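You operate a simulated robot arm through the tools that you are given. There is no shell and no other tool.

You run a simulated two-armed robot. Do the job below in one go: nothing can be reset, and whatever is moved stays where it is left.

## Task
Shut the top drawer. Then close the left cream door. Then count the sleeve cartons on the cork top of the wooden bench, then put as many of the rolls from the cork top of the wooden bench on the top of the open cabinet. Then open the swing lid. The order counts.

It is judged by the outcome, as a careful person would: the job done as asked, and still so three seconds after it is handed in. It fails if anything else is knocked over, pushed out of place, dropped, spilled or broken. Lids that push on must go on centred and level and be pressed home; caps that screw on are set level and turned clockwise until they are tight.

## Robot
Two 7-joint arms with fingered hands on one trunk, on a base that moves. Base frame: it is fixed to the floor where the robot stands at the start and does not move with it; the origin is under the middle of the robot, x ahead of it, y to its left, z up. Lengths are in cm, angles in rad, forces in N, time in s.
The left shoulder is at the start at [7.1, 17.4, 99.5], the right one opposite. With the tool pointing down near the work surface each hand reaches from about 10 to 74 cm from the robot's upright axis, wherever it stands, measured 20 degrees to its own side. Places, roughly: left cream door [70, 0, 30]; roll (5x5x11 cm) [70, -40, 100]; roll (5x5x13 cm) [100, -30, 100]; roll (5x5x14 cm) [80, -20, 100]; roll (5x5x17 cm) [90, -60, 100]; sleeve carton [75, -25, 100]; swing lid [-40, -10, 70]; top drawer [70, -20, 70]; top of the open cabinet [-100, 0, 70]. Payload 3.8 kg a hand.
The tool frame of a hand sits at the grasp point between the pads (the TCP): z along the fingers, y along the line on which they close. The tips reach 2.6 cm beyond it. The gripper opens to 13.2 cm; its body begins 7.3 cm behind the TCP. The gripper is a hand of 3 fingers: y runs from the thumb to the fingers, the wrist lies at [0, 0, -22.4] in the tool frame, and closing takes about 1.5 s.
Orientation is told as [roll, pitch, yaw] about the base's x, y, z axes, in that order, counted from this pose: with the fingers straight down and closing along the base's y, the tool's x points along the base's -x, its y along +y and its z along -z.

## Interface
- The arms move only by the tool jog_arm. It takes "left_motion", "right_motion" or both (then of equal length, played together; a hand with none holds still); each is a list of rows, each a list of 3 entries, a list of its own where there are three numbers: the shift along the tool's x, y, z in cm, then the turn, a rotation vector about the tool's x, y, z in rad, then the opening, from 0 (shut) to 1 (fully open). In form: [[[x, y, z], [wx, wy, wz], grip], ...]. A call has 1 to 20 rows; each row shifts and turns the commanded pose from where the row before left it, along the tool's axes as they then stand. Rows are played at 5 a second. More than 5 cm and 0.15 rad between two rows, or a gripper value outside its range, and nothing of the call is played. Where a pose cannot be reached the arm comes as near as it can. A force on the tool above 40 N (or 10 N above the force at the start of the call, whichever is more), or a blocked arm, ends the call early, and 0.2 s more pass. Each finger travels about 10.8 cm/s and halts on what it meets, pressing with about 25 N; the grip force reading is that of the motor and also rises with nothing between the fingers. The clock runs only during rows and for 0.2 s after the last one: add rows that do not move to give the fingers time. It gives the time, the measured TCP pose, the force on the tool (base axes), the opening and the grip force at its end, in the units of the frame above (readings bear some noise), with the torque about the TCP (base axes, N m) and any sound that the robot's microphone picked up, and new pictures: "views" is both (left out), scene, wrist or none (wrist: the cameras of the hands that moved).
- Cameras (640 x 400 px; columns grow to the right, rows downward): "scene" is now at [17.51, 0.05, 90.97]; the picture's right is [0.03, -1.00, 0.00], its down [0.07, 0.00, -1.00] and it looks along [1.00, 0.03, 0.07] (base axes); focal length 214 px, centre (320, 200). "left" rides on the left gripper at [-6.2, 0.3, -9.2] in its tool frame; the picture's right is [-0.05, -1.00, 0.00], its down [0.83, -0.04, -0.56] and it looks along [0.55, -0.03, 0.83] (tool axes); focal length 230 px, centre (320, 200). "right" rides on the right gripper at [6.1, 0.3, -9.2] in its tool frame; the picture's right is [-0.05, 1.00, 0.00], its down [-0.83, -0.04, -0.55] and it looks along [-0.55, -0.03, 0.83] (tool axes); focal length 230 px, centre (320, 200). There is no depth. A picture from a camera that has moved, and an enlarged one, comes with that camera's place and axes in the base frame and with its lens.
- lift_body(by): moves the trunk up (or, below 0, down) by that many cm; the arms and the scene camera ride with it, the base frame stays. It gives what a move gives, with no picture.
- steer(legs): drives the robot by 1 to 6 legs, each [ahead, left, turn to the left] in cm, cm and rad, along the robot's own axes; the way and the turn of a leg run together, so that a leg with both is an arc; at most 150 cm and 3.142 rad a leg. The arms and the cameras ride along, it lands a little off, and it stops where it bumps. It gives what a move gives, and a new picture of the scene camera.
- hand_shape(shape, hand): the hand has 3 fingers and takes this shape, open, in about a second: jaw (thumb against the fingers, like two jaws); tri (thumb and two fingers); tip (a fingertip pinch); poke (one finger out to press); point (the index stretched); flat (the hand flat); cup (the hand cupped); fist (a fist). The gripper value then closes the fingers along that shape, each until it touches; the sizes above hold for jaw. It gives what a move gives, with no picture.
- pan_tilt(pan, tilt): turns the head with the scene camera to pan (to the left, within 1.047 rad either way) and tilt (down, from -0.506 to 1.204), counted from straight ahead of the robot (the tilt from the chest, where the trunk bows). It gives what a move gives, and a new picture of the scene camera.
- close_up(camera, box): a new picture of the part [left, top, right, bottom] of that camera's present view, enlarged. No time passes.
- sign_off(): hands the job in; it is judged then, once.

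Places have to be worked out from the pictures, the camera data and where the tool is seen. Open the grippers and draw the arms clear of the work before you hand the job in, unless the task says otherwise.

The tools are called as name(argument=value, ...) on one line, values as JSON. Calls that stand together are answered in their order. jog_arm: Moves the arms, as the interface text tells. Its arguments: {"type":"object","properties":{"left_motion":{"type":"array"},"right_motion":{"type":"array"},"views":{"type":"string","enum":["both","scene","wrist","none"]}},"required":[]} The other tools are called the same way: lift_body (by) moves the trunk up or down; hand_shape (shape, hand) gives the hand a shape; steer (legs) drives the base; pan_tilt (pan, tilt) turns the head that bears the scene camera; close_up (camera, box) takes an enlarged picture of a part of a camera's view; sign_off () hands the job in.

At the start:

```text
time: 0.0
left_tcp_pos: [43.16, -8.22, 99.94]
left_orientation: [-0.001, 0.001, 0.003]
left_ft_force: [0.6, 0.4, 0.6]
left_torque: [-0.02, 0.0, 0.01]
left_grip_width: 13.17
left_grasp_force: 0.0
left_shape: jaw
right_tcp_pos: [23.99, -36.9, 117.83]
right_orientation: [0.001, -0.001, 0.0]
right_ft_force: [0.3, 0.0, 0.3]
right_torque: [-0.01, -0.01, -0.03]
right_grip_width: 13.2
right_grasp_force: 0.0
right_shape: jaw
trunk travel left (down, up): [-30.4, 17.7]
robot x, y, heading: [-0.02, 0.19, -0.0]
head pan, tilt (commanded): [0.035, -0.068]
```

scene: 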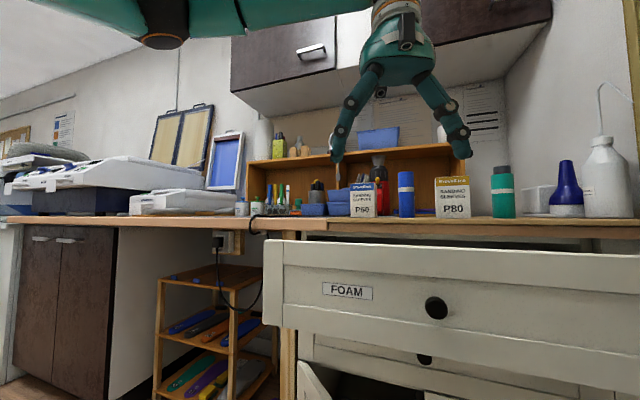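
right: 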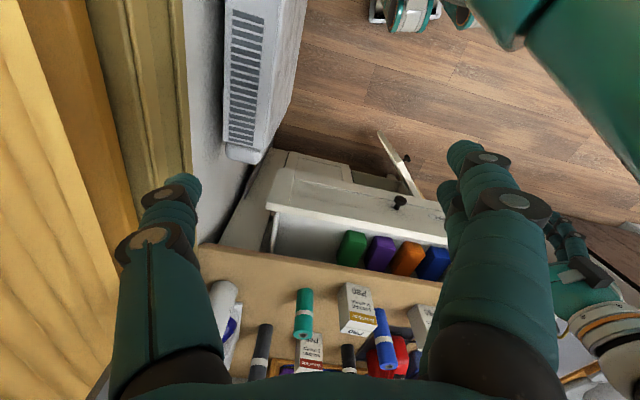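
left: 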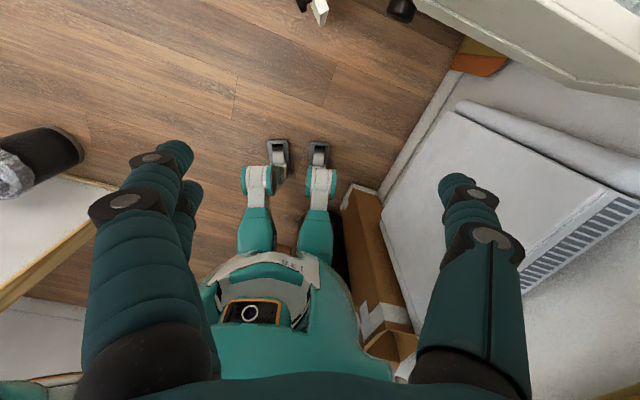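

The scene view shows the FOAM drawer standing open below the cork top, with cartons and rolls on the bench. I'll first tilt the head down to see the drawer and the doors better.

pan_tilt(pan=0.0, tilt=0.6)

close_up(camera="right", box=[180, 120, 460, 400])

```text
time: 1.1
left_tcp_pos: [43.11, -8.37, 100.09]
left_orientation: [-0.002, 0.001, 0.002]
left_ft_force: [0.4, -0.3, 0.3]
left_torque: [0.01, 0.03, -0.04]
left_grip_width: 13.18
left_grasp_force: 0.1
left_shape: jaw
right_tcp_pos: [23.92, -36.79, 117.73]
right_orientation: [0.0, 0.0, -0.002]
right_ft_force: [-0.2, -0.4, -0.4]
right_torque: [0.01, -0.01, -0.02]
right_grip_width: 13.18
right_grasp_force: 0.0
right_shape: jaw
trunk travel left (down, up): [-30.4, 17.7]
robot x, y, heading: [0.19, -0.13, 0.002]
head pan, tilt (commanded): [0.0, 0.6]
camera scene: at [17.55, -0.25, 84.85], right [0.0, -1.0, 0.0], down [-0.56, 0.0, -0.83], along [0.83, 0.0, -0.56], focal length 214 px, centre (320, 200)
```

scene: 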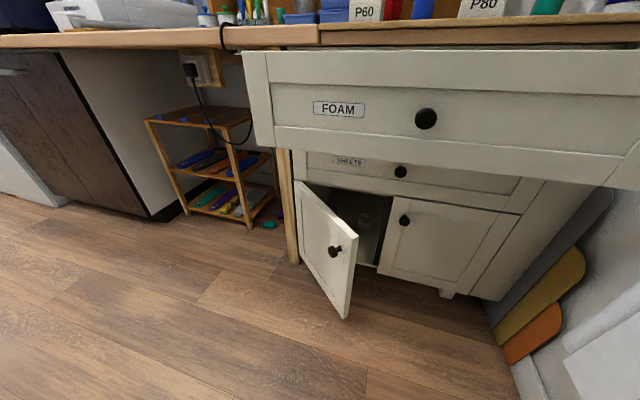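

```text
1.43 times, centred on (320, 260) of right
camera zoom: at [17.84, -36.57, 127.03], right [0.05, 1.0, 0.0], down [0.83, -0.04, 0.56], along [0.56, -0.03, -0.83], focal length 329 px, centre (320, 114)
```

zoom: 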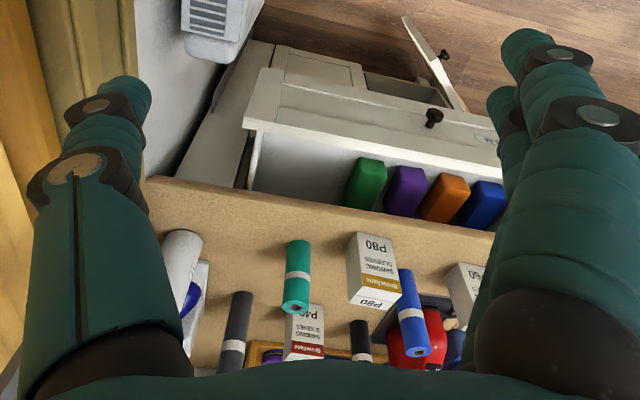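

The knob triangulates to about [51, -16, 77] and the cork front edge runs at about 0.27 rad to the robot's y axis. I'll turn the robot to the right by 0.27 so it squares up with the bench.

steer(legs=[[0, 0, -0.27]])

```text
time: 2.4
left_tcp_pos: [39.47, -19.48, 99.97]
left_orientation: [-0.002, -0.001, -0.266]
left_ft_force: [-0.4, -0.5, 0.5]
left_torque: [0.02, 0.0, 0.0]
left_grip_width: 13.19
left_grasp_force: 0.2
left_shape: jaw
right_tcp_pos: [13.36, -41.84, 117.82]
right_orientation: [0.0, -0.003, -0.269]
right_ft_force: [-0.1, -0.2, -0.1]
right_torque: [0.02, 0.01, 0.01]
right_grip_width: 13.2
right_grasp_force: 0.2
right_shape: jaw
trunk travel left (down, up): [-30.4, 17.7]
robot x, y, heading: [-0.02, 0.26, -0.268]
head pan, tilt (commanded): [0.0, 0.6]
camera scene: at [16.91, -4.91, 84.85], right [-0.27, -0.96, 0.0], down [-0.54, 0.15, -0.83], along [0.8, -0.22, -0.56], focal length 214 px, centre (320, 200)
```

scene: 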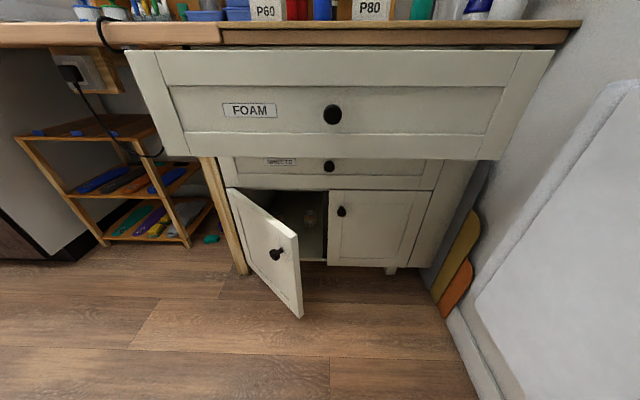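

The robot is now square with the bench; in robot axes the drawer front stands near x'≈58 and the cabinet front near x'≈82. I'll back up 8 cm to give the left hand room to turn its fingers forward.

steer(legs=[[-8, 0, 0]])

pan_tilt(pan=0.0, tilt=0.25)

```text
time: 3.3
left_tcp_pos: [36.14, -18.32, 100.0]
left_orientation: [-0.002, -0.002, -0.268]
left_ft_force: [0.2, -0.2, 0.4]
left_torque: [0.03, 0.02, 0.01]
left_grip_width: 13.19
left_grasp_force: 0.0
left_shape: jaw
right_tcp_pos: [10.35, -40.84, 117.97]
right_orientation: [-0.003, -0.003, -0.266]
right_ft_force: [0.4, 0.0, 0.1]
right_torque: [0.02, 0.0, -0.01]
right_grip_width: 13.21
right_grasp_force: 0.1
right_shape: jaw
trunk travel left (down, up): [-30.4, 17.7]
robot x, y, heading: [-3.47, 1.2, -0.263]
head pan, tilt (commanded): [0.0, 0.6]
stopped in leg 1: the robot was blocked; the commanded pose is now the measured one
camera scene: at [13.76, -3.76, 84.85], right [-0.26, -0.97, 0.0], down [-0.55, 0.15, -0.82], along [0.8, -0.22, -0.57], focal length 214 px, centre (320, 200)
```

scene: 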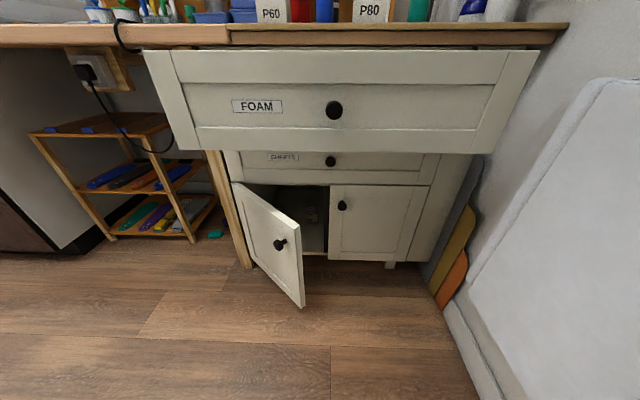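

```text
time: 4.1
left_tcp_pos: [36.2, -18.39, 100.19]
left_orientation: [-0.002, -0.002, -0.267]
left_ft_force: [-0.9, 0.4, 0.4]
left_torque: [0.0, 0.02, 0.0]
left_grip_width: 13.21
left_grasp_force: 0.0
left_shape: jaw
right_tcp_pos: [10.15, -40.88, 117.92]
right_orientation: [0.0, -0.003, -0.267]
right_ft_force: [0.6, 0.3, -0.2]
right_torque: [-0.01, 0.0, 0.0]
right_grip_width: 13.2
right_grasp_force: 0.1
right_shape: jaw
trunk travel left (down, up): [-30.4, 17.7]
robot x, y, heading: [-3.21, 0.92, -0.262]
head pan, tilt (commanded): [0.0, 0.25]
camera scene: at [14.21, -3.93, 88.06], right [-0.26, -0.97, 0.0], down [-0.24, 0.06, -0.97], along [0.94, -0.25, -0.25], focal length 214 px, centre (320, 200)
```

scene: 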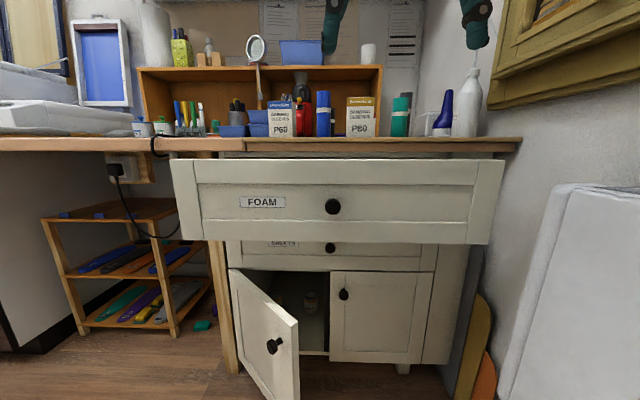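

The base bumped something behind after about 3.5 cm, so I'll ease forward a little and look through the wrist cameras to see what stands behind.

steer(legs=[[2.0, 0, 0]])

jog_arm(left_motion=[[[0, 0, 0], [0, 0, 0], 1]], right_motion=[[[0, 0, 0], [0, 0, 0], 1]], views="wrist")

```text
time: 4.9
left_tcp_pos: [38.17, -18.83, 100.09]
left_orientation: [-0.002, -0.002, -0.267]
left_ft_force: [-0.3, -0.5, 0.3]
left_torque: [-0.01, 0.02, 0.01]
left_grip_width: 13.18
left_grasp_force: 0.0
left_shape: jaw
right_tcp_pos: [12.23, -41.1, 117.9]
right_orientation: [0.0, -0.003, -0.265]
right_ft_force: [-0.6, -0.3, -0.2]
right_torque: [0.02, 0.03, 0.01]
right_grip_width: 13.2
right_grasp_force: 0.1
right_shape: jaw
trunk travel left (down, up): [-30.4, 17.7]
robot x, y, heading: [-1.14, 0.92, -0.266]
head pan, tilt (commanded): [0.0, 0.25]
camera scene: at [16.11, -4.45, 88.06], right [-0.26, -0.97, 0.0], down [-0.24, 0.06, -0.97], along [0.94, -0.25, -0.25], focal length 214 px, centre (320, 200)
```

scene: 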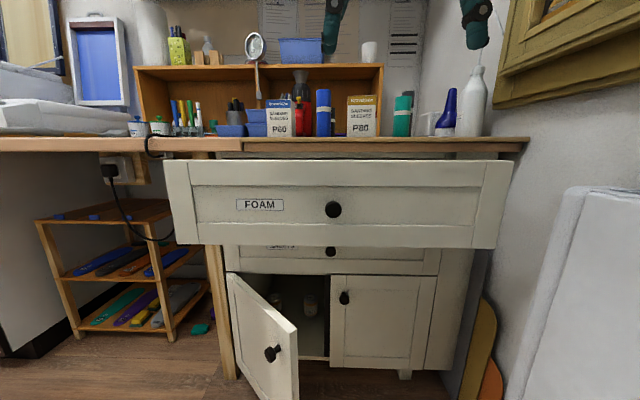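

```text
time: 5.3
left_tcp_pos: [37.96, -18.73, 100.1]
left_orientation: [-0.001, -0.002, -0.267]
left_ft_force: [0.6, 0.6, 0.4]
left_torque: [0.03, 0.02, 0.0]
left_grip_width: 13.21
left_grasp_force: 0.1
left_shape: jaw
right_tcp_pos: [12.13, -41.21, 117.9]
right_orientation: [0.0, -0.004, -0.265]
right_ft_force: [0.1, -0.2, 0.2]
right_torque: [-0.05, -0.02, -0.02]
right_grip_width: 13.18
right_grasp_force: 0.0
right_shape: jaw
trunk travel left (down, up): [-30.4, 17.7]
robot x, y, heading: [-0.96, 0.78, -0.272]
head pan, tilt (commanded): [0.0, 0.25]
camera right: at [6.21, -39.4, 127.06], right [0.31, 0.95, 0.0], down [0.79, -0.26, 0.56], along [0.53, -0.17, -0.83], focal length 230 px, centre (320, 200)
camera left: at [44.0, -20.2, 109.46], right [-0.21, -0.98, 0.0], down [-0.81, 0.18, 0.55], along [-0.54, 0.12, -0.83], focal length 230 px, centre (320, 200)
```

right: 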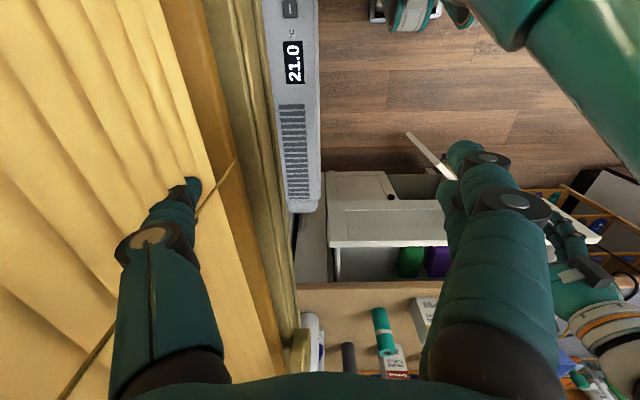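
left: 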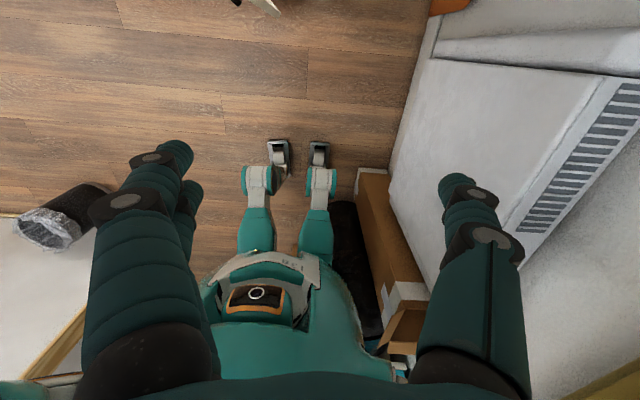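

Behind the robot's legs I see a black bag and a cardboard box near the radiator, so I won't back up further. I'll now shut the left hand's fingers, shift it ahead and left, and turn it so the fingers point forward.

jog_arm(left_motion=[[[-1.8, 4.2, 0], [0, 0, 0], 0], [[-1.8, 4.2, 0], [0, 0, 0], 0], [[-1.8, 4.2, 0], [0, 0, 0], 0], [[0, 0, 0], [0, -0.15, 0], 0], [[0, 0, 0], [0, -0.15, 0], 0], [[0, 0, 0], [0, -0.15, 0], 0], [[0, 0, 0], [0, -0.15, 0], 0], [[0, 0, 0], [0, -0.15, 0], 0], [[0, 0, 0], [0, -0.15, 0], 0], [[0, 0, 0], [0, -0.15, 0], 0], [[0, 0, 0], [0, -0.15, 0], 0], [[0, 0, 0], [0, -0.15, 0], 0], [[0, 0, 0], [0, -0.15, 0], 0], [[0, 0, 0], [0, -0.07, 0], 0]])

```text
time: 8.3
left_tcp_pos: [46.43, -7.94, 99.99]
left_orientation: [-2.246, -1.571, 1.978]
left_ft_force: [-0.7, -0.6, 0.4]
left_torque: [-0.01, 0.01, -0.01]
left_grip_width: 0.01
left_grasp_force: 24.3
left_shape: jaw
right_tcp_pos: [12.1, -41.28, 117.94]
right_orientation: [-0.001, -0.004, -0.264]
right_ft_force: [0.4, 0.6, 0.1]
right_torque: [-0.01, -0.02, -0.01]
right_grip_width: 13.2
right_grasp_force: 0.0
right_shape: jaw
trunk travel left (down, up): [-30.4, 17.7]
robot x, y, heading: [-1.11, 0.23, -0.265]
head pan, tilt (commanded): [0.0, 0.25]
camera scene: at [16.08, -4.44, 88.07], right [-0.26, -0.97, 0.0], down [-0.24, 0.06, -0.97], along [0.94, -0.25, -0.25], focal length 214 px, centre (320, 200)
camera left: at [37.74, -5.36, 106.34], right [-0.26, -0.96, 0.05], down [-0.55, 0.1, -0.83], along [0.8, -0.25, -0.55], focal length 230 px, centre (320, 200)
```

scene: 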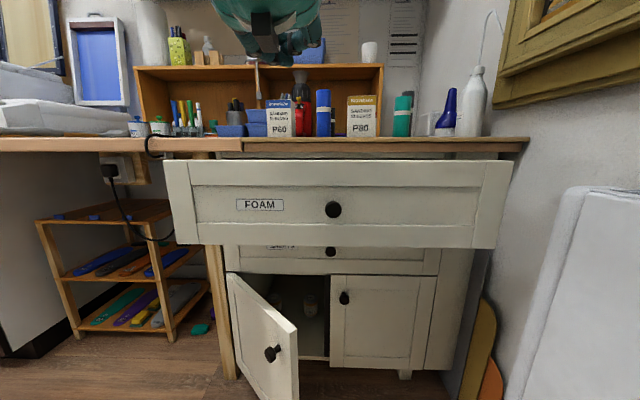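
left: 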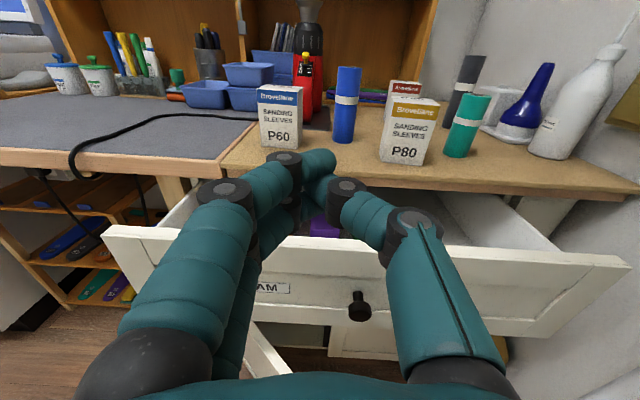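

The wrist view gives a clear look: drawer open below, P60 and P80 cartons in front with a red-banded one behind P80. I'll draw the right hand inward and up, away from the tall heater on the right, before lowering the trunk.

jog_arm(right_motion=[[[0, 3, -3], [0, 0, 0], 1], [[0, 3, -3], [0, 0, 0], 1], [[0, 3, -3], [0, 0, 0], 1], [[0, 0, 0], [0, 0, 0], 0.3], [[0, 0, 0], [0, 0, 0], 0]], views="wrist")

close_up(camera="left", box=[200, 0, 640, 240])

```text
time: 9.5
left_tcp_pos: [46.53, -8.05, 100.08]
left_orientation: [-1.386, -1.569, 1.118]
left_ft_force: [-0.4, -0.4, -0.2]
left_torque: [-0.01, 0.02, -0.01]
left_grip_width: 0.0
left_grasp_force: 25.2
left_shape: jaw
right_tcp_pos: [11.8, -37.3, 116.84]
right_orientation: [-0.001, -0.004, -0.265]
right_ft_force: [0.5, 0.1, -0.6]
right_torque: [0.01, -0.04, 0.02]
right_grip_width: 0.98
right_grasp_force: 0.0
right_shape: jaw
right hand out of reach, approached as far as the arm can: row 1, 2, 3
trunk travel left (down, up): [-30.4, 17.7]
robot x, y, heading: [-1.11, 0.77, -0.267]
head pan, tilt (commanded): [0.0, 0.25]
camera right: at [5.97, -35.54, 126.0], right [0.31, 0.95, 0.0], down [0.79, -0.26, 0.56], along [0.53, -0.18, -0.83], focal length 230 px, centre (320, 200)
```

right: 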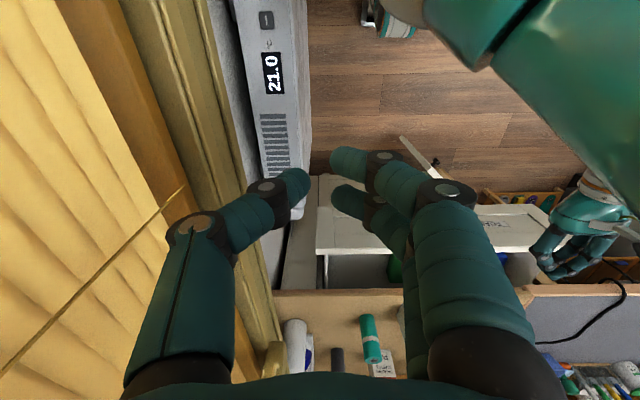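

```text
1.45 times, centred on (420, 120) of left
camera zoom: at [37.77, -5.37, 106.33], right [-0.26, -0.96, 0.05], down [-0.55, 0.1, -0.83], along [0.79, -0.25, -0.55], focal length 335 px, centre (174, 316)
```

zoom: 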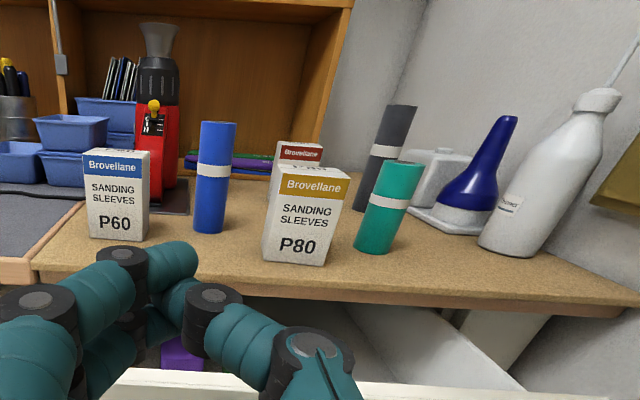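

Right hand is as high as it goes and now clear of the heater. I'll lower the left hand (arm only) by 24 cm so its shut fingertips face the drawer front just left of the knob.

jog_arm(left_motion=[[[4, 0, 0], [0, 0, 0], 0], [[4, 0, 0], [0, 0, 0], 0], [[4, 0, 0], [0, 0, 0], 0], [[4, 0, 0], [0, 0, 0], 0], [[4, 0, 0], [0, 0, 0], 0], [[4, 0, 0], [0, 0, 0], 0]])

```text
time: 10.9
left_tcp_pos: [46.63, -8.42, 76.11]
left_orientation: [-1.683, -1.568, 1.412]
left_ft_force: [-0.1, -0.7, 0.3]
left_torque: [-0.03, 0.01, -0.03]
left_grip_width: 0.0
left_grasp_force: 25.2
left_shape: jaw
right_tcp_pos: [11.85, -37.32, 116.78]
right_orientation: [-0.002, -0.003, -0.263]
right_ft_force: [-0.7, -0.2, -0.6]
right_torque: [0.02, 0.0, 0.0]
right_grip_width: 0.02
right_grasp_force: 25.0
right_shape: jaw
trunk travel left (down, up): [-30.4, 17.7]
robot x, y, heading: [-0.73, 0.23, -0.268]
head pan, tilt (commanded): [0.0, 0.25]
camera scene: at [16.11, -4.44, 88.06], right [-0.26, -0.97, 0.0], down [-0.24, 0.06, -0.97], along [0.94, -0.25, -0.25], focal length 214 px, centre (320, 200)
camera left: at [37.75, -5.63, 82.38], right [-0.26, -0.96, 0.05], down [-0.55, 0.1, -0.83], along [0.79, -0.25, -0.55], focal length 230 px, centre (320, 200)
```

scene: 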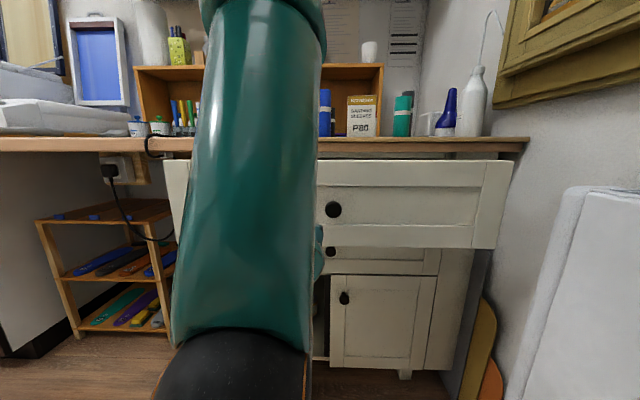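
left: 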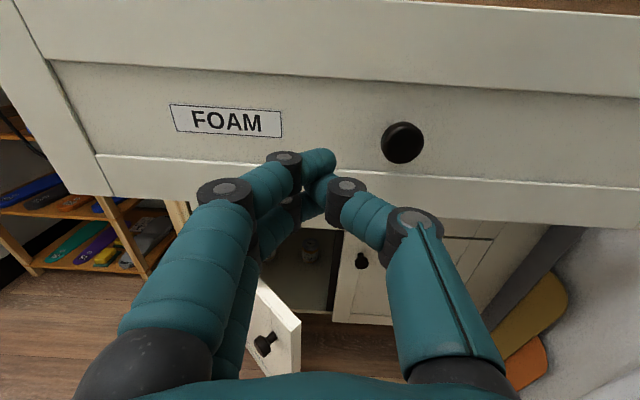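

The hand is at drawer height with the tips about 8 cm before the panel, just left of the knob. I push straight forward slowly.

jog_arm(left_motion=[[[0, 0, 2], [0, 0, 0], 0], [[0, 0, 2], [0, 0, 0], 0], [[0, 0, 1.5], [0, 0, 0], 0], [[0, 0, 1], [0, 0, 0], 0], [[0, 0, 1], [0, 0, 0], 0], [[0, 0, 1], [0, 0, 0], 0], [[0, 0, 1], [0, 0, 0], 0], [[0, 0, 1], [0, 0, 0], 0], [[0, 0, 1], [0, 0, 0], 0], [[0, 0, 1], [0, 0, 0], 0], [[0, 0, 1], [0, 0, 0], 0], [[0, 0, 1], [0, 0, 0], 0], [[0, 0, 1], [0, 0, 0], 0], [[0, 0, 1], [0, 0, 0], 0], [[0, 0, 1], [0, 0, 0], 0], [[0, 0, 1], [0, 0, 0], 0]])

```text
time: 14.3
left_tcp_pos: [64.44, -13.13, 76.01]
left_orientation: [-0.984, -1.568, 0.72]
left_ft_force: [0.8, 0.2, 0.7]
left_torque: [0.0, -0.01, 0.04]
left_grip_width: 0.0
left_grasp_force: 24.7
left_shape: jaw
right_tcp_pos: [11.93, -37.39, 116.93]
right_orientation: [-0.002, -0.002, -0.265]
right_ft_force: [-0.7, -0.9, 0.1]
right_torque: [0.01, 0.01, 0.01]
right_grip_width: 0.0
right_grasp_force: 24.8
right_shape: jaw
trunk travel left (down, up): [-30.4, 17.7]
robot x, y, heading: [-1.41, 0.44, -0.265]
head pan, tilt (commanded): [0.0, 0.25]
camera scene: at [16.11, -4.44, 88.06], right [-0.26, -0.97, 0.0], down [-0.24, 0.06, -0.97], along [0.94, -0.25, -0.25], focal length 214 px, centre (320, 200)
camera left: at [55.66, -10.43, 82.36], right [-0.26, -0.96, 0.05], down [-0.55, 0.1, -0.83], along [0.79, -0.25, -0.56], focal length 230 px, centre (320, 200)
```

scene: 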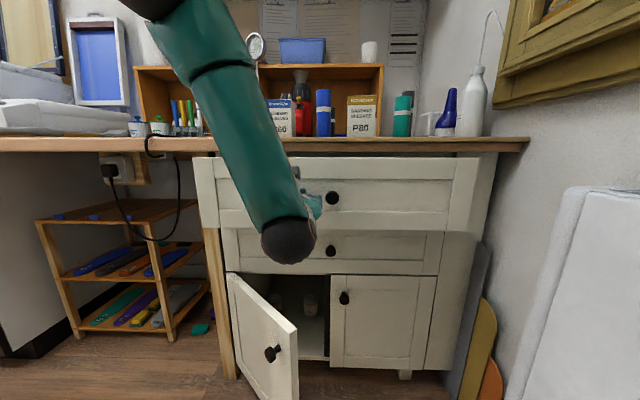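
left: 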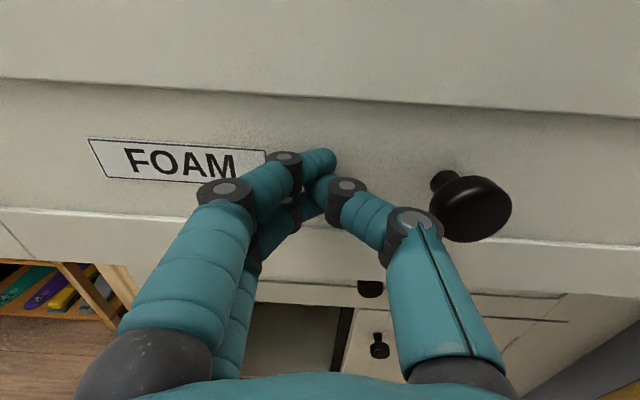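

The drawer slides in with little force; it is still a way out. I keep pushing until it seats.

jog_arm(left_motion=[[[0, 0, 1], [0, 0, 0], 0], [[0, 0, 1], [0, 0, 0], 0], [[0, 0, 1], [0, 0, 0], 0], [[0, 0, 1], [0, 0, 0], 0], [[0, 0, 1], [0, 0, 0], 0], [[0, 0, 1], [0, 0, 0], 0], [[0, 0, 1], [0, 0, 0], 0], [[0, 0, 1], [0, 0, 0], 0], [[0, 0, 1], [0, 0, 0], 0], [[0, 0, 1], [0, 0, 0], 0], [[0, 0, 1], [0, 0, 0], 0], [[0, 0, 1], [0, 0, 0], 0], [[0, 0, 1], [0, 0, 0], 0], [[0, 0, 1], [0, 0, 0], 0]])

```text
time: 16.7
left_tcp_pos: [73.34, -17.07, 76.34]
left_orientation: [-0.064, -1.561, -0.195]
left_ft_force: [-24.4, 11.1, 7.5]
left_torque: [-0.11, -0.23, 0.14]
left_grip_width: 0.01
left_grasp_force: 25.4
left_shape: jaw
left hand out of reach, approached as far as the arm can: row 3, 5, 9
right_tcp_pos: [11.55, -37.31, 116.84]
right_orientation: [-0.003, -0.004, -0.265]
right_ft_force: [-0.2, -0.6, -0.2]
right_torque: [0.0, 0.03, -0.01]
right_grip_width: 0.01
right_grasp_force: 24.9
right_shape: jaw
trunk travel left (down, up): [-30.4, 17.7]
robot x, y, heading: [-1.35, 0.87, -0.262]
head pan, tilt (commanded): [0.0, 0.25]
stopped in row 11 (left hand): the force on the tool passed its limit at 44 N (the readings are from after the stop); the commanded pose is now the measured one
camera scene: at [15.86, -4.33, 88.11], right [-0.26, -0.97, 0.0], down [-0.24, 0.06, -0.97], along [0.94, -0.25, -0.24], focal length 214 px, centre (320, 200)
camera left: at [64.36, -14.47, 82.7], right [-0.26, -0.97, 0.05], down [-0.55, 0.1, -0.83], along [0.79, -0.24, -0.56], focal length 230 px, centre (320, 200)
```

scene: 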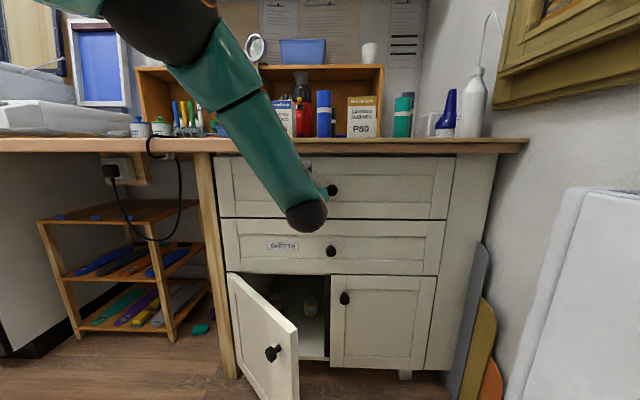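
left: 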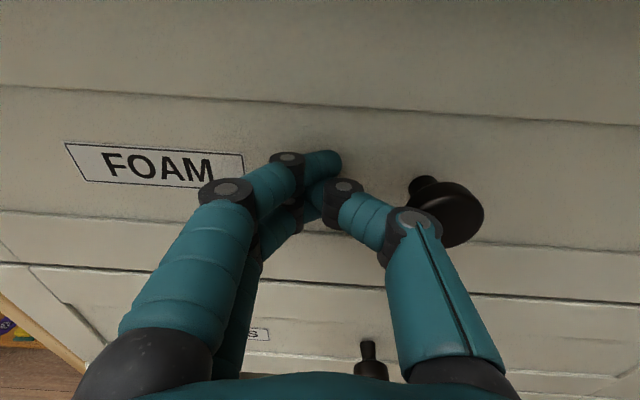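

The drawer front is flush with the SHEETS drawer and the push met 44 N, so it's shut. I back the left hand straight out.

jog_arm(left_motion=[[[0, 0, -1], [0, 0, 0], 0], [[0, 0, -3], [0, 0, 0], 0], [[0, 0, -3], [0, 0, 0], 0], [[0, 0, -4], [0, 0, 0], 0], [[0, 0, -4], [0, 0, 0], 0], [[0, 0, -4], [0, 0, 0], 0], [[0, 0, -4], [0, 0, 0], 0], [[0, 0, -4], [0, 0, 0], 0], [[0, 0, -3], [0, 0, 0], 0]])

pan_tilt(pan=-1.047, tilt=0.3)

```text
time: 18.7
left_tcp_pos: [44.5, -9.1, 76.51]
left_orientation: [-0.066, -1.56, -0.193]
left_ft_force: [-0.5, -0.7, -0.3]
left_torque: [0.0, -0.01, -0.01]
left_grip_width: 0.0
left_grasp_force: 24.3
left_shape: jaw
right_tcp_pos: [11.79, -37.44, 116.77]
right_orientation: [-0.001, -0.004, -0.266]
right_ft_force: [-0.5, 0.1, 0.5]
right_torque: [0.01, -0.01, 0.0]
right_grip_width: 0.0
right_grasp_force: 24.7
right_shape: jaw
trunk travel left (down, up): [-30.4, 17.7]
robot x, y, heading: [-1.49, 0.44, -0.261]
head pan, tilt (commanded): [0.0, 0.25]
camera scene: at [16.04, -4.4, 88.07], right [-0.26, -0.97, 0.0], down [-0.24, 0.06, -0.97], along [0.94, -0.25, -0.25], focal length 214 px, centre (320, 200)
camera left: at [35.7, -6.62, 83.01], right [-0.26, -0.97, 0.05], down [-0.56, 0.1, -0.82], along [0.79, -0.24, -0.56], focal length 230 px, centre (320, 200)
```

scene: 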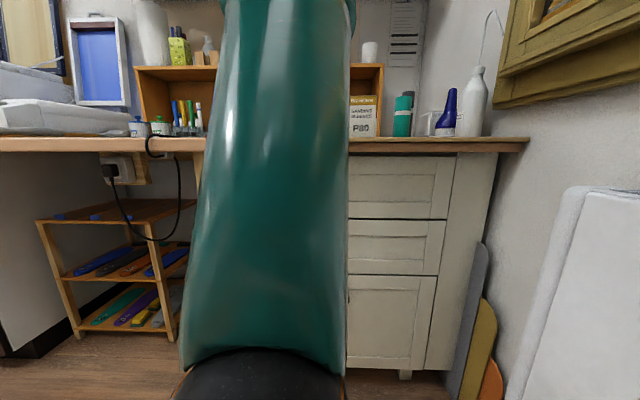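
left: 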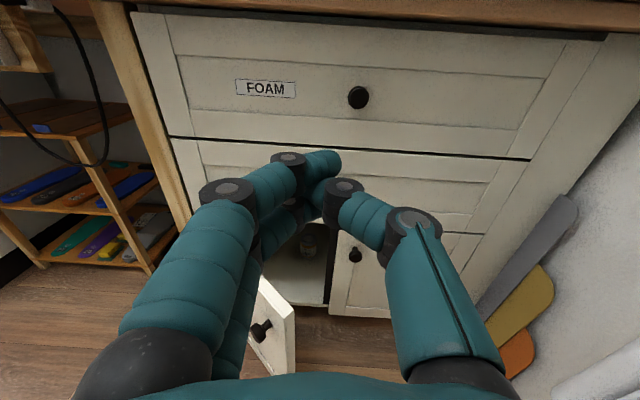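

```text
time: 20.0
left_tcp_pos: [44.47, -9.36, 76.49]
left_orientation: [-0.037, -1.56, -0.224]
left_ft_force: [-1.5, -0.2, 0.2]
left_torque: [0.0, 0.0, 0.0]
left_grip_width: 0.01
left_grasp_force: 25.1
left_shape: jaw
right_tcp_pos: [11.82, -37.43, 116.85]
right_orientation: [0.0, -0.006, -0.264]
right_ft_force: [1.5, -0.2, 0.5]
right_torque: [0.03, -0.01, -0.01]
right_grip_width: 0.01
right_grasp_force: 25.1
right_shape: jaw
trunk travel left (down, up): [-30.4, 17.7]
robot x, y, heading: [-1.45, 0.43, -0.261]
head pan, tilt (commanded): [-1.047, 0.3]
camera scene: at [9.44, -10.99, 87.59], right [-0.97, -0.26, 0.0], down [-0.08, 0.29, -0.96], along [0.25, -0.92, -0.3], focal length 214 px, centre (320, 200)
```

scene: 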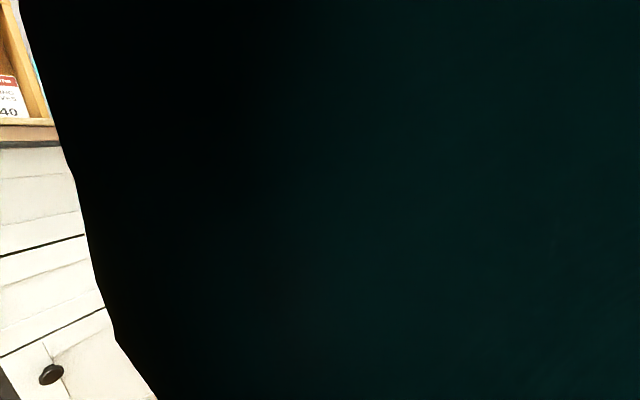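

The drawer stays shut. The right upper arm blocks the view to the right; before lowering the trunk I bring the right hand inward and forward, clear of the heater's edge at y≈-41.

jog_arm(right_motion=[[[-2, 3, 2], [0, 0, 0], 0], [[-2, 3, 2], [0, 0, 0], 0], [[-2, 2, 2], [0, 0, 0], 0], [[0, 0, 2], [0, 0, 0], 0]], views="wrist")

pan_tilt(pan=0.3, tilt=0.6)

```text
time: 21.0
left_tcp_pos: [44.52, -9.35, 76.62]
left_orientation: [-0.018, -1.559, -0.24]
left_ft_force: [0.1, -0.1, 1.0]
left_torque: [0.0, 0.01, 0.01]
left_grip_width: 0.0
left_grasp_force: 24.8
left_shape: jaw
right_tcp_pos: [19.89, -31.41, 108.79]
right_orientation: [-0.002, -0.002, -0.266]
right_ft_force: [-1.1, 0.6, 0.1]
right_torque: [-0.02, 0.01, 0.01]
right_grip_width: 0.01
right_grasp_force: 25.0
right_shape: jaw
trunk travel left (down, up): [-30.4, 17.7]
robot x, y, heading: [-1.02, 1.03, -0.268]
head pan, tilt (commanded): [-1.047, 0.3]
camera right: at [13.99, -29.55, 117.95], right [0.31, 0.95, 0.0], down [0.79, -0.26, 0.56], along [0.53, -0.18, -0.83], focal length 230 px, centre (320, 200)
```

right: 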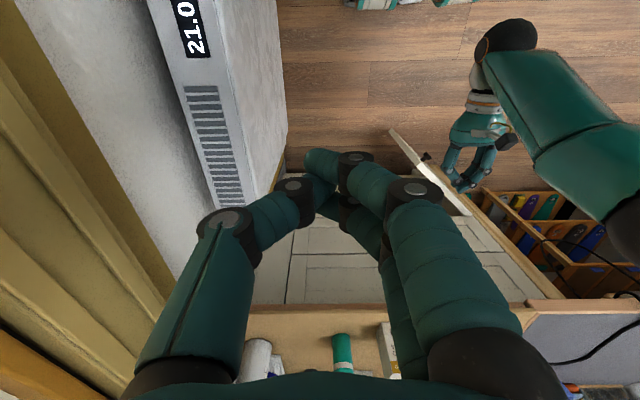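

```text
time: 22.5
left_tcp_pos: [44.42, -9.28, 76.64]
left_orientation: [-0.033, -1.557, -0.228]
left_ft_force: [0.8, 0.9, -0.4]
left_torque: [0.01, -0.01, 0.06]
left_grip_width: 0.0
left_grasp_force: 25.5
left_shape: jaw
right_tcp_pos: [19.85, -31.47, 108.81]
right_orientation: [-0.002, -0.003, -0.265]
right_ft_force: [-0.2, 0.3, 0.2]
right_torque: [0.05, -0.02, -0.02]
right_grip_width: 0.0
right_grasp_force: 24.9
right_shape: jaw
trunk travel left (down, up): [-30.4, 17.7]
robot x, y, heading: [-1.17, 0.74, -0.262]
head pan, tilt (commanded): [0.3, 0.6]
camera scene: at [15.87, -1.66, 84.85], right [0.04, -1.0, 0.0], down [-0.56, -0.02, -0.83], along [0.82, 0.03, -0.56], focal length 214 px, centre (320, 200)
```

scene: 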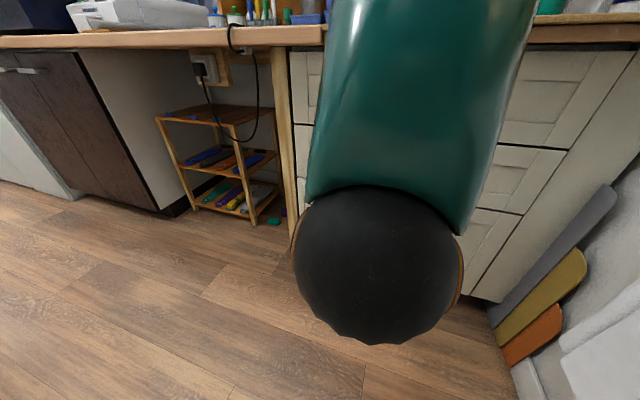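

Right hand now sits well inside at about x'=29, y'=-26. I lower the trunk 30 cm so the left hand can reach the low cream door.

lift_body(by=-30)

jog_arm(left_motion=[[[0, 3, 0], [0, 0, 0], 0], [[0, 3, 0], [0, 0, 0], 0], [[0, 3, 0], [0, 0, 0], 0], [[0, 3, 0], [0, 0, 0], 0]])

```text
time: 25.5
left_tcp_pos: [44.28, -8.17, 45.02]
left_orientation: [0.064, -1.508, -0.287]
left_ft_force: [0.2, 0.0, -0.7]
left_torque: [0.02, -0.02, 0.0]
left_grip_width: 0.01
left_grasp_force: 24.2
left_shape: jaw
right_tcp_pos: [24.47, -32.49, 77.33]
right_orientation: [0.0, 0.087, -0.255]
right_ft_force: [-0.2, -0.1, 0.0]
right_torque: [0.01, 0.03, 0.03]
right_grip_width: 0.0
right_grasp_force: 24.9
right_shape: jaw
trunk travel left (down, up): [-0.4, 47.7]
robot x, y, heading: [-1.52, 0.77, -0.263]
head pan, tilt (commanded): [0.3, 0.6]
```

```text
time: 26.7
left_tcp_pos: [42.35, 0.43, 47.05]
left_orientation: [0.165, -1.43, -0.374]
left_ft_force: [0.3, -0.2, -0.7]
left_torque: [0.02, -0.01, -0.01]
left_grip_width: 0.0
left_grasp_force: 24.7
left_shape: jaw
left hand out of reach, approached as far as the arm can: row 1, 2, 3, 4
right_tcp_pos: [24.26, -32.78, 77.3]
right_orientation: [0.005, 0.086, -0.269]
right_ft_force: [-0.2, 0.0, -0.7]
right_torque: [-0.01, -0.01, -0.02]
right_grip_width: 0.0
right_grasp_force: 25.2
right_shape: jaw
trunk travel left (down, up): [-0.4, 47.7]
robot x, y, heading: [-1.42, 0.4, -0.262]
head pan, tilt (commanded): [0.3, 0.6]
stopped in row 4 (left hand): the arm was blocked; the commanded pose is now the measured one
camera scene: at [17.29, -2.04, 55.46], right [0.04, -1.0, 0.0], down [-0.56, -0.02, -0.83], along [0.82, 0.03, -0.56], focal length 214 px, centre (320, 200)
camera left: at [34.31, 2.29, 54.64], right [-0.2, -0.98, 0.03], down [-0.65, 0.11, -0.75], along [0.73, -0.17, -0.66], focal length 230 px, centre (320, 200)
```

scene: 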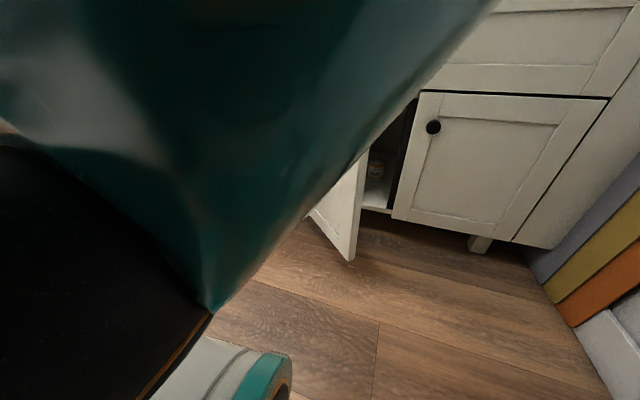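
left: 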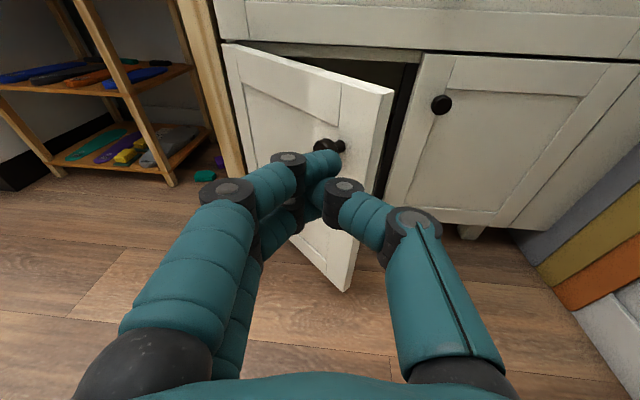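

The arm was stopped by its fold limit at about x'=42, y'=11, z=47; the wrist view puts the door's free edge near (58.5, 6), hinge near (78, 28), and the knob near (59.5, 12, 41). I'll lower the hand below knob height while easing slightly forward.

jog_arm(left_motion=[[[3, 0, 1], [0, 0, 0], 0], [[4, 0, 1], [0, 0, 0], 0], [[4, 0, 1], [0, 0, 0], 0], [[4, 0, 1], [0, 0, 0], 0], [[4, 0, 1], [0, 0, 0], 0]])

```text
time: 27.9
left_tcp_pos: [40.21, -8.14, 38.26]
left_orientation: [0.159, -1.425, -0.365]
left_ft_force: [0.2, 0.5, 0.5]
left_torque: [-0.02, 0.02, -0.02]
left_grip_width: 0.0
left_grasp_force: 25.3
left_shape: jaw
left hand out of reach, approached as far as the arm can: row 1, 2, 3, 4, 5
right_tcp_pos: [24.3, -32.67, 77.31]
right_orientation: [0.007, 0.087, -0.27]
right_ft_force: [-0.5, 0.3, 0.7]
right_torque: [0.01, -0.04, 0.02]
right_grip_width: 0.01
right_grasp_force: 25.7
right_shape: jaw
trunk travel left (down, up): [-0.4, 47.7]
robot x, y, heading: [-1.4, 0.41, -0.26]
head pan, tilt (commanded): [0.3, 0.6]
camera scene: at [17.29, -2.04, 55.46], right [0.04, -1.0, 0.0], down [-0.56, -0.02, -0.83], along [0.82, 0.03, -0.56], focal length 214 px, centre (320, 200)
camera left: at [32.2, -6.44, 45.78], right [-0.2, -0.98, 0.03], down [-0.66, 0.11, -0.74], along [0.73, -0.17, -0.67], focal length 230 px, centre (320, 200)
```

scene: 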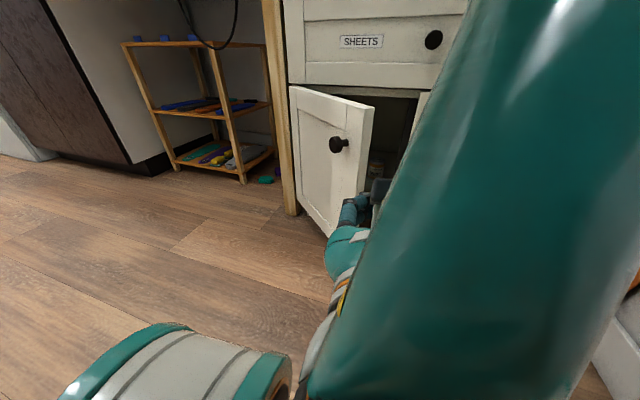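
left: 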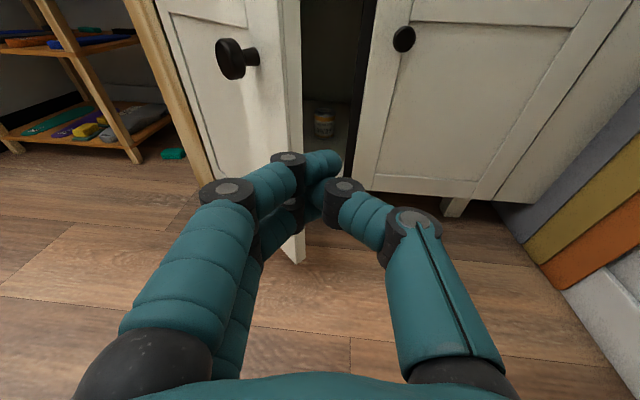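

The arm ran into its limit with the robot's bent knees close by, so the trunk is too low. I'll raise the trunk 12 cm and re-pose the hand with the fingers pitched down.

lift_body(by=12)

jog_arm(left_motion=[[[0, 0, 0], [0, 0, 0], 0], [[0, 0, 0], [0, 0, 0], 0]])

```text
time: 29.4
left_tcp_pos: [40.11, -8.24, 50.14]
left_orientation: [0.162, -1.434, -0.373]
left_ft_force: [-0.2, -0.1, 0.1]
left_torque: [0.01, -0.03, -0.02]
left_grip_width: 0.01
left_grasp_force: 25.3
left_shape: jaw
right_tcp_pos: [20.64, -31.86, 90.17]
right_orientation: [0.008, 0.009, -0.269]
right_ft_force: [-0.1, -0.9, -0.1]
right_torque: [0.0, 0.03, -0.01]
right_grip_width: 0.0
right_grasp_force: 24.9
right_shape: jaw
trunk travel left (down, up): [-12.4, 35.7]
robot x, y, heading: [-1.84, 0.48, -0.265]
head pan, tilt (commanded): [0.3, 0.6]
```

```text
time: 30.0
left_tcp_pos: [40.18, -8.27, 50.32]
left_orientation: [0.166, -1.433, -0.373]
left_ft_force: [0.7, -0.3, -0.4]
left_torque: [0.02, -0.01, 0.02]
left_grip_width: 0.02
left_grasp_force: 25.2
left_shape: jaw
right_tcp_pos: [20.6, -31.78, 90.12]
right_orientation: [0.009, 0.007, -0.268]
right_ft_force: [-0.2, -0.3, -0.5]
right_torque: [0.0, 0.0, -0.01]
right_grip_width: 0.0
right_grasp_force: 25.5
right_shape: jaw
trunk travel left (down, up): [-12.4, 35.7]
robot x, y, heading: [-1.54, 0.56, -0.266]
head pan, tilt (commanded): [0.3, 0.6]
camera scene: at [15.97, -1.68, 66.61], right [0.04, -1.0, 0.0], down [-0.56, -0.02, -0.83], along [0.82, 0.03, -0.56], focal length 214 px, centre (320, 200)
camera left: at [32.04, -6.45, 57.76], right [-0.2, -0.98, 0.03], down [-0.65, 0.11, -0.75], along [0.73, -0.17, -0.66], focal length 230 px, centre (320, 200)
```

scene: 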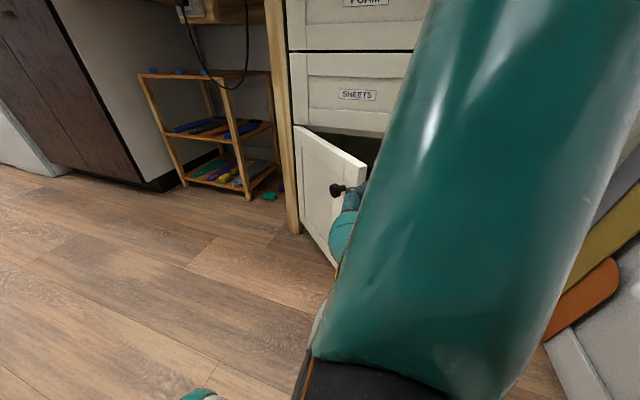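
left: 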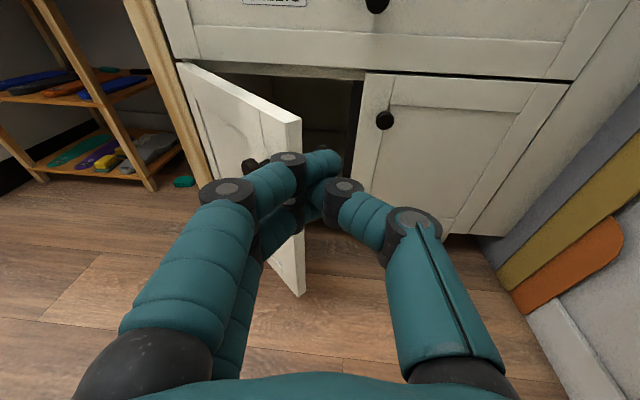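

The commanded pose is now the actual one, at about x'=42.5, y'=2.5, z=50. I move the hand left above the door's top height first.

jog_arm(left_motion=[[[0, 4, 0], [0, 0, 0], 0], [[0, 4, 0], [0, 0, 0], 0], [[0, 4, 0], [0, 0, 0], 0], [[0, 4, 0], [0, 0, 0], 0]])

```text
time: 31.0
left_tcp_pos: [39.13, 1.05, 57.11]
left_orientation: [0.16, -1.43, -0.368]
left_ft_force: [-0.4, 0.1, 0.2]
left_torque: [0.01, 0.03, 0.05]
left_grip_width: 0.01
left_grasp_force: 24.9
left_shape: jaw
left hand out of reach, approached as far as the arm can: row 1, 2, 3, 4
right_tcp_pos: [20.73, -31.75, 90.26]
right_orientation: [0.009, 0.007, -0.269]
right_ft_force: [-0.3, -0.6, -0.3]
right_torque: [0.05, -0.04, 0.01]
right_grip_width: 0.0
right_grasp_force: 24.8
right_shape: jaw
trunk travel left (down, up): [-12.4, 35.7]
robot x, y, heading: [-1.38, 0.75, -0.264]
head pan, tilt (commanded): [0.3, 0.6]
camera scene: at [15.97, -1.68, 66.61], right [0.04, -1.0, 0.0], down [-0.56, -0.02, -0.83], along [0.82, 0.03, -0.56], focal length 214 px, centre (320, 200)
camera left: at [31.06, 2.78, 64.68], right [-0.2, -0.98, 0.03], down [-0.66, 0.11, -0.75], along [0.73, -0.17, -0.66], focal length 230 px, centre (320, 200)
```

scene: 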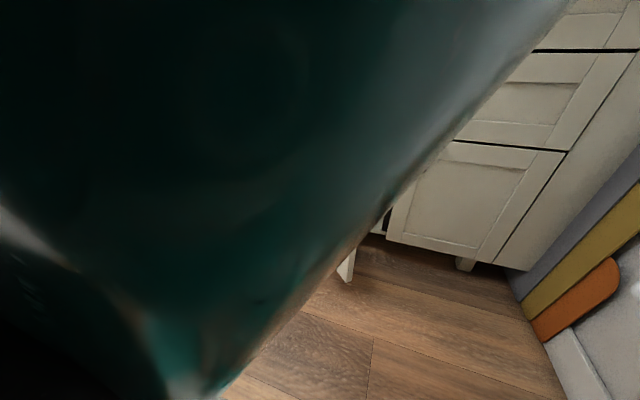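
left: 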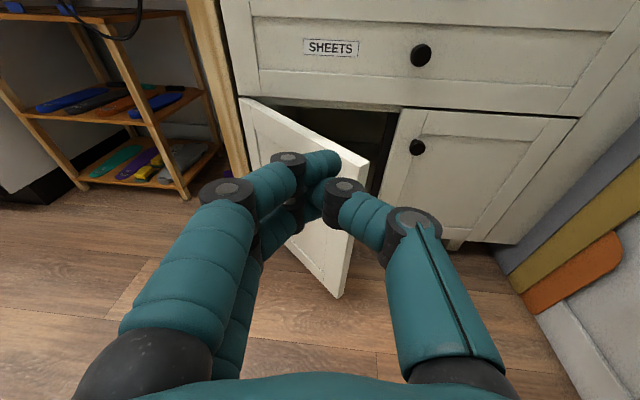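

The fold limit pushes the arm up when it goes left near the body. I'll reach forward while pitching the fingers downward, which unfolds the arm; the space ahead above the door (z>48) is free.

jog_arm(left_motion=[[[0, 0, 4], [0, 0.1, 0], 0], [[0, 0, 4], [0, 0.14, 0], 0], [[-1, 0, 4], [0, 0.14, 0], 0], [[-1, 0, 0], [0, 0.14, 0], 0], [[0, 0, 0], [0, 0.14, 0], 0], [[0, 0, 0], [0, 0.1, 0], 0]])

```text
time: 32.4
left_tcp_pos: [50.84, -1.95, 56.34]
left_orientation: [0.028, -0.671, -0.229]
left_ft_force: [-0.2, -0.5, 0.1]
left_torque: [0.02, 0.03, 0.0]
left_grip_width: 0.0
left_grasp_force: 25.2
left_shape: jaw
left hand out of reach, approached as far as the arm can: row 1
right_tcp_pos: [20.7, -31.78, 90.21]
right_orientation: [0.008, 0.009, -0.268]
right_ft_force: [0.1, 0.2, -0.4]
right_torque: [0.0, 0.0, 0.02]
right_grip_width: 0.01
right_grasp_force: 24.8
right_shape: jaw
trunk travel left (down, up): [-12.4, 35.7]
robot x, y, heading: [-1.41, 0.5, -0.264]
head pan, tilt (commanded): [0.3, 0.6]
camera scene: at [15.98, -1.67, 66.6], right [0.04, -1.0, 0.0], down [-0.56, -0.02, -0.83], along [0.82, 0.03, -0.56], focal length 214 px, centre (320, 200)
camera left: at [49.92, -1.78, 67.5], right [-0.17, -0.99, 0.01], down [-0.98, 0.17, -0.08], along [0.08, -0.03, -1.0], focal length 230 px, centre (320, 200)
```

scene: 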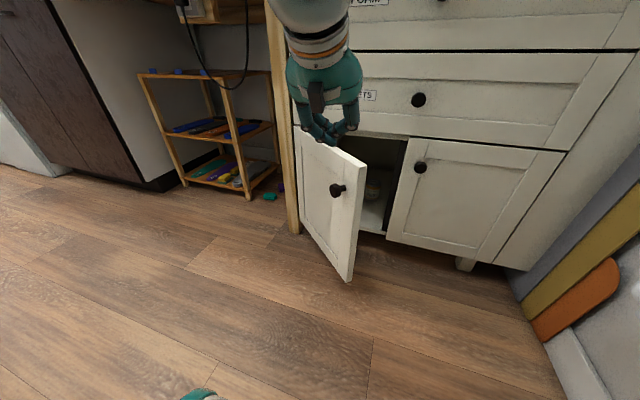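
left: 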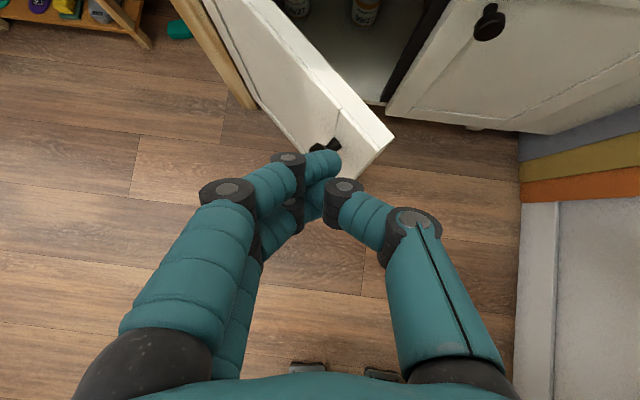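

Now the arm has unfolded and the head camera sees the door clearly: knob near (59.5, 11.4, 40.5), free edge near (58.5, 6). I move the hand to the left of the knob and lower it to door mid-height.

jog_arm(left_motion=[[[-1.83, 3.23, 1.43], [0, 0, 0], 0], [[-1.83, 3.23, 1.43], [0, 0, 0], 0], [[-1.83, 3.23, 1.43], [0, 0, 0], 0], [[2.27, 0, 2.87], [0, 0, 0], 0], [[2.27, 0, 2.87], [0, 0, 0], 0], [[2.27, 0, 2.87], [0, 0, 0], 0]])

```text
time: 33.8
left_tcp_pos: [59.64, 5.96, 45.6]
left_orientation: [0.03, -0.675, -0.228]
left_ft_force: [-1.4, 0.1, 0.4]
left_torque: [0.0, 0.0, 0.06]
left_grip_width: 0.0
left_grasp_force: 24.8
left_shape: jaw
right_tcp_pos: [20.61, -31.75, 90.14]
right_orientation: [0.007, 0.008, -0.268]
right_ft_force: [0.8, 0.6, 0.2]
right_torque: [0.04, 0.02, 0.01]
right_grip_width: 0.0
right_grasp_force: 25.0
right_shape: jaw
trunk travel left (down, up): [-12.4, 35.7]
robot x, y, heading: [-1.61, 0.51, -0.261]
head pan, tilt (commanded): [0.3, 0.6]
camera scene: at [15.98, -1.67, 66.6], right [0.04, -1.0, 0.0], down [-0.56, -0.02, -0.83], along [0.82, 0.03, -0.56], focal length 214 px, centre (320, 200)
camera left: at [58.77, 6.24, 56.77], right [-0.17, -0.99, 0.01], down [-0.98, 0.17, -0.09], along [0.09, -0.02, -1.0], focal length 230 px, centre (320, 200)
```

scene: 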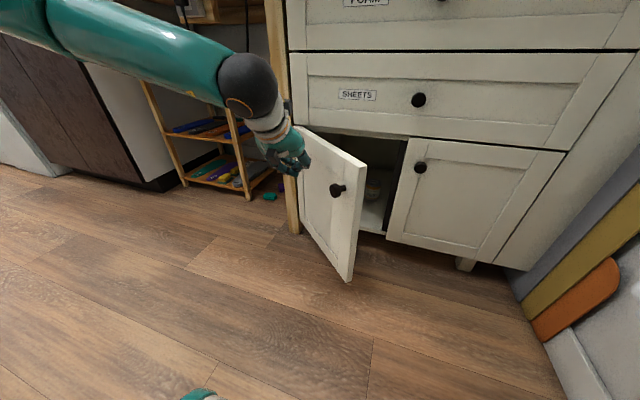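
left: 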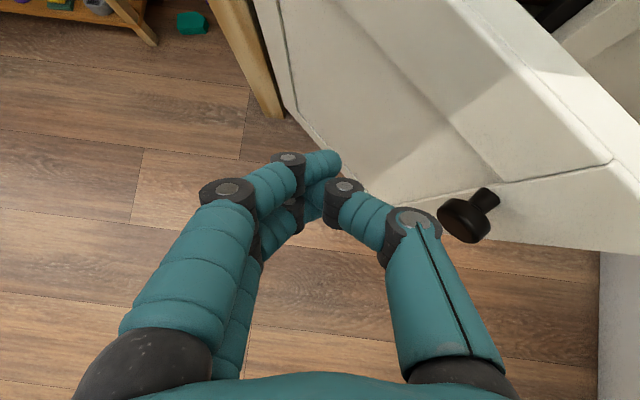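

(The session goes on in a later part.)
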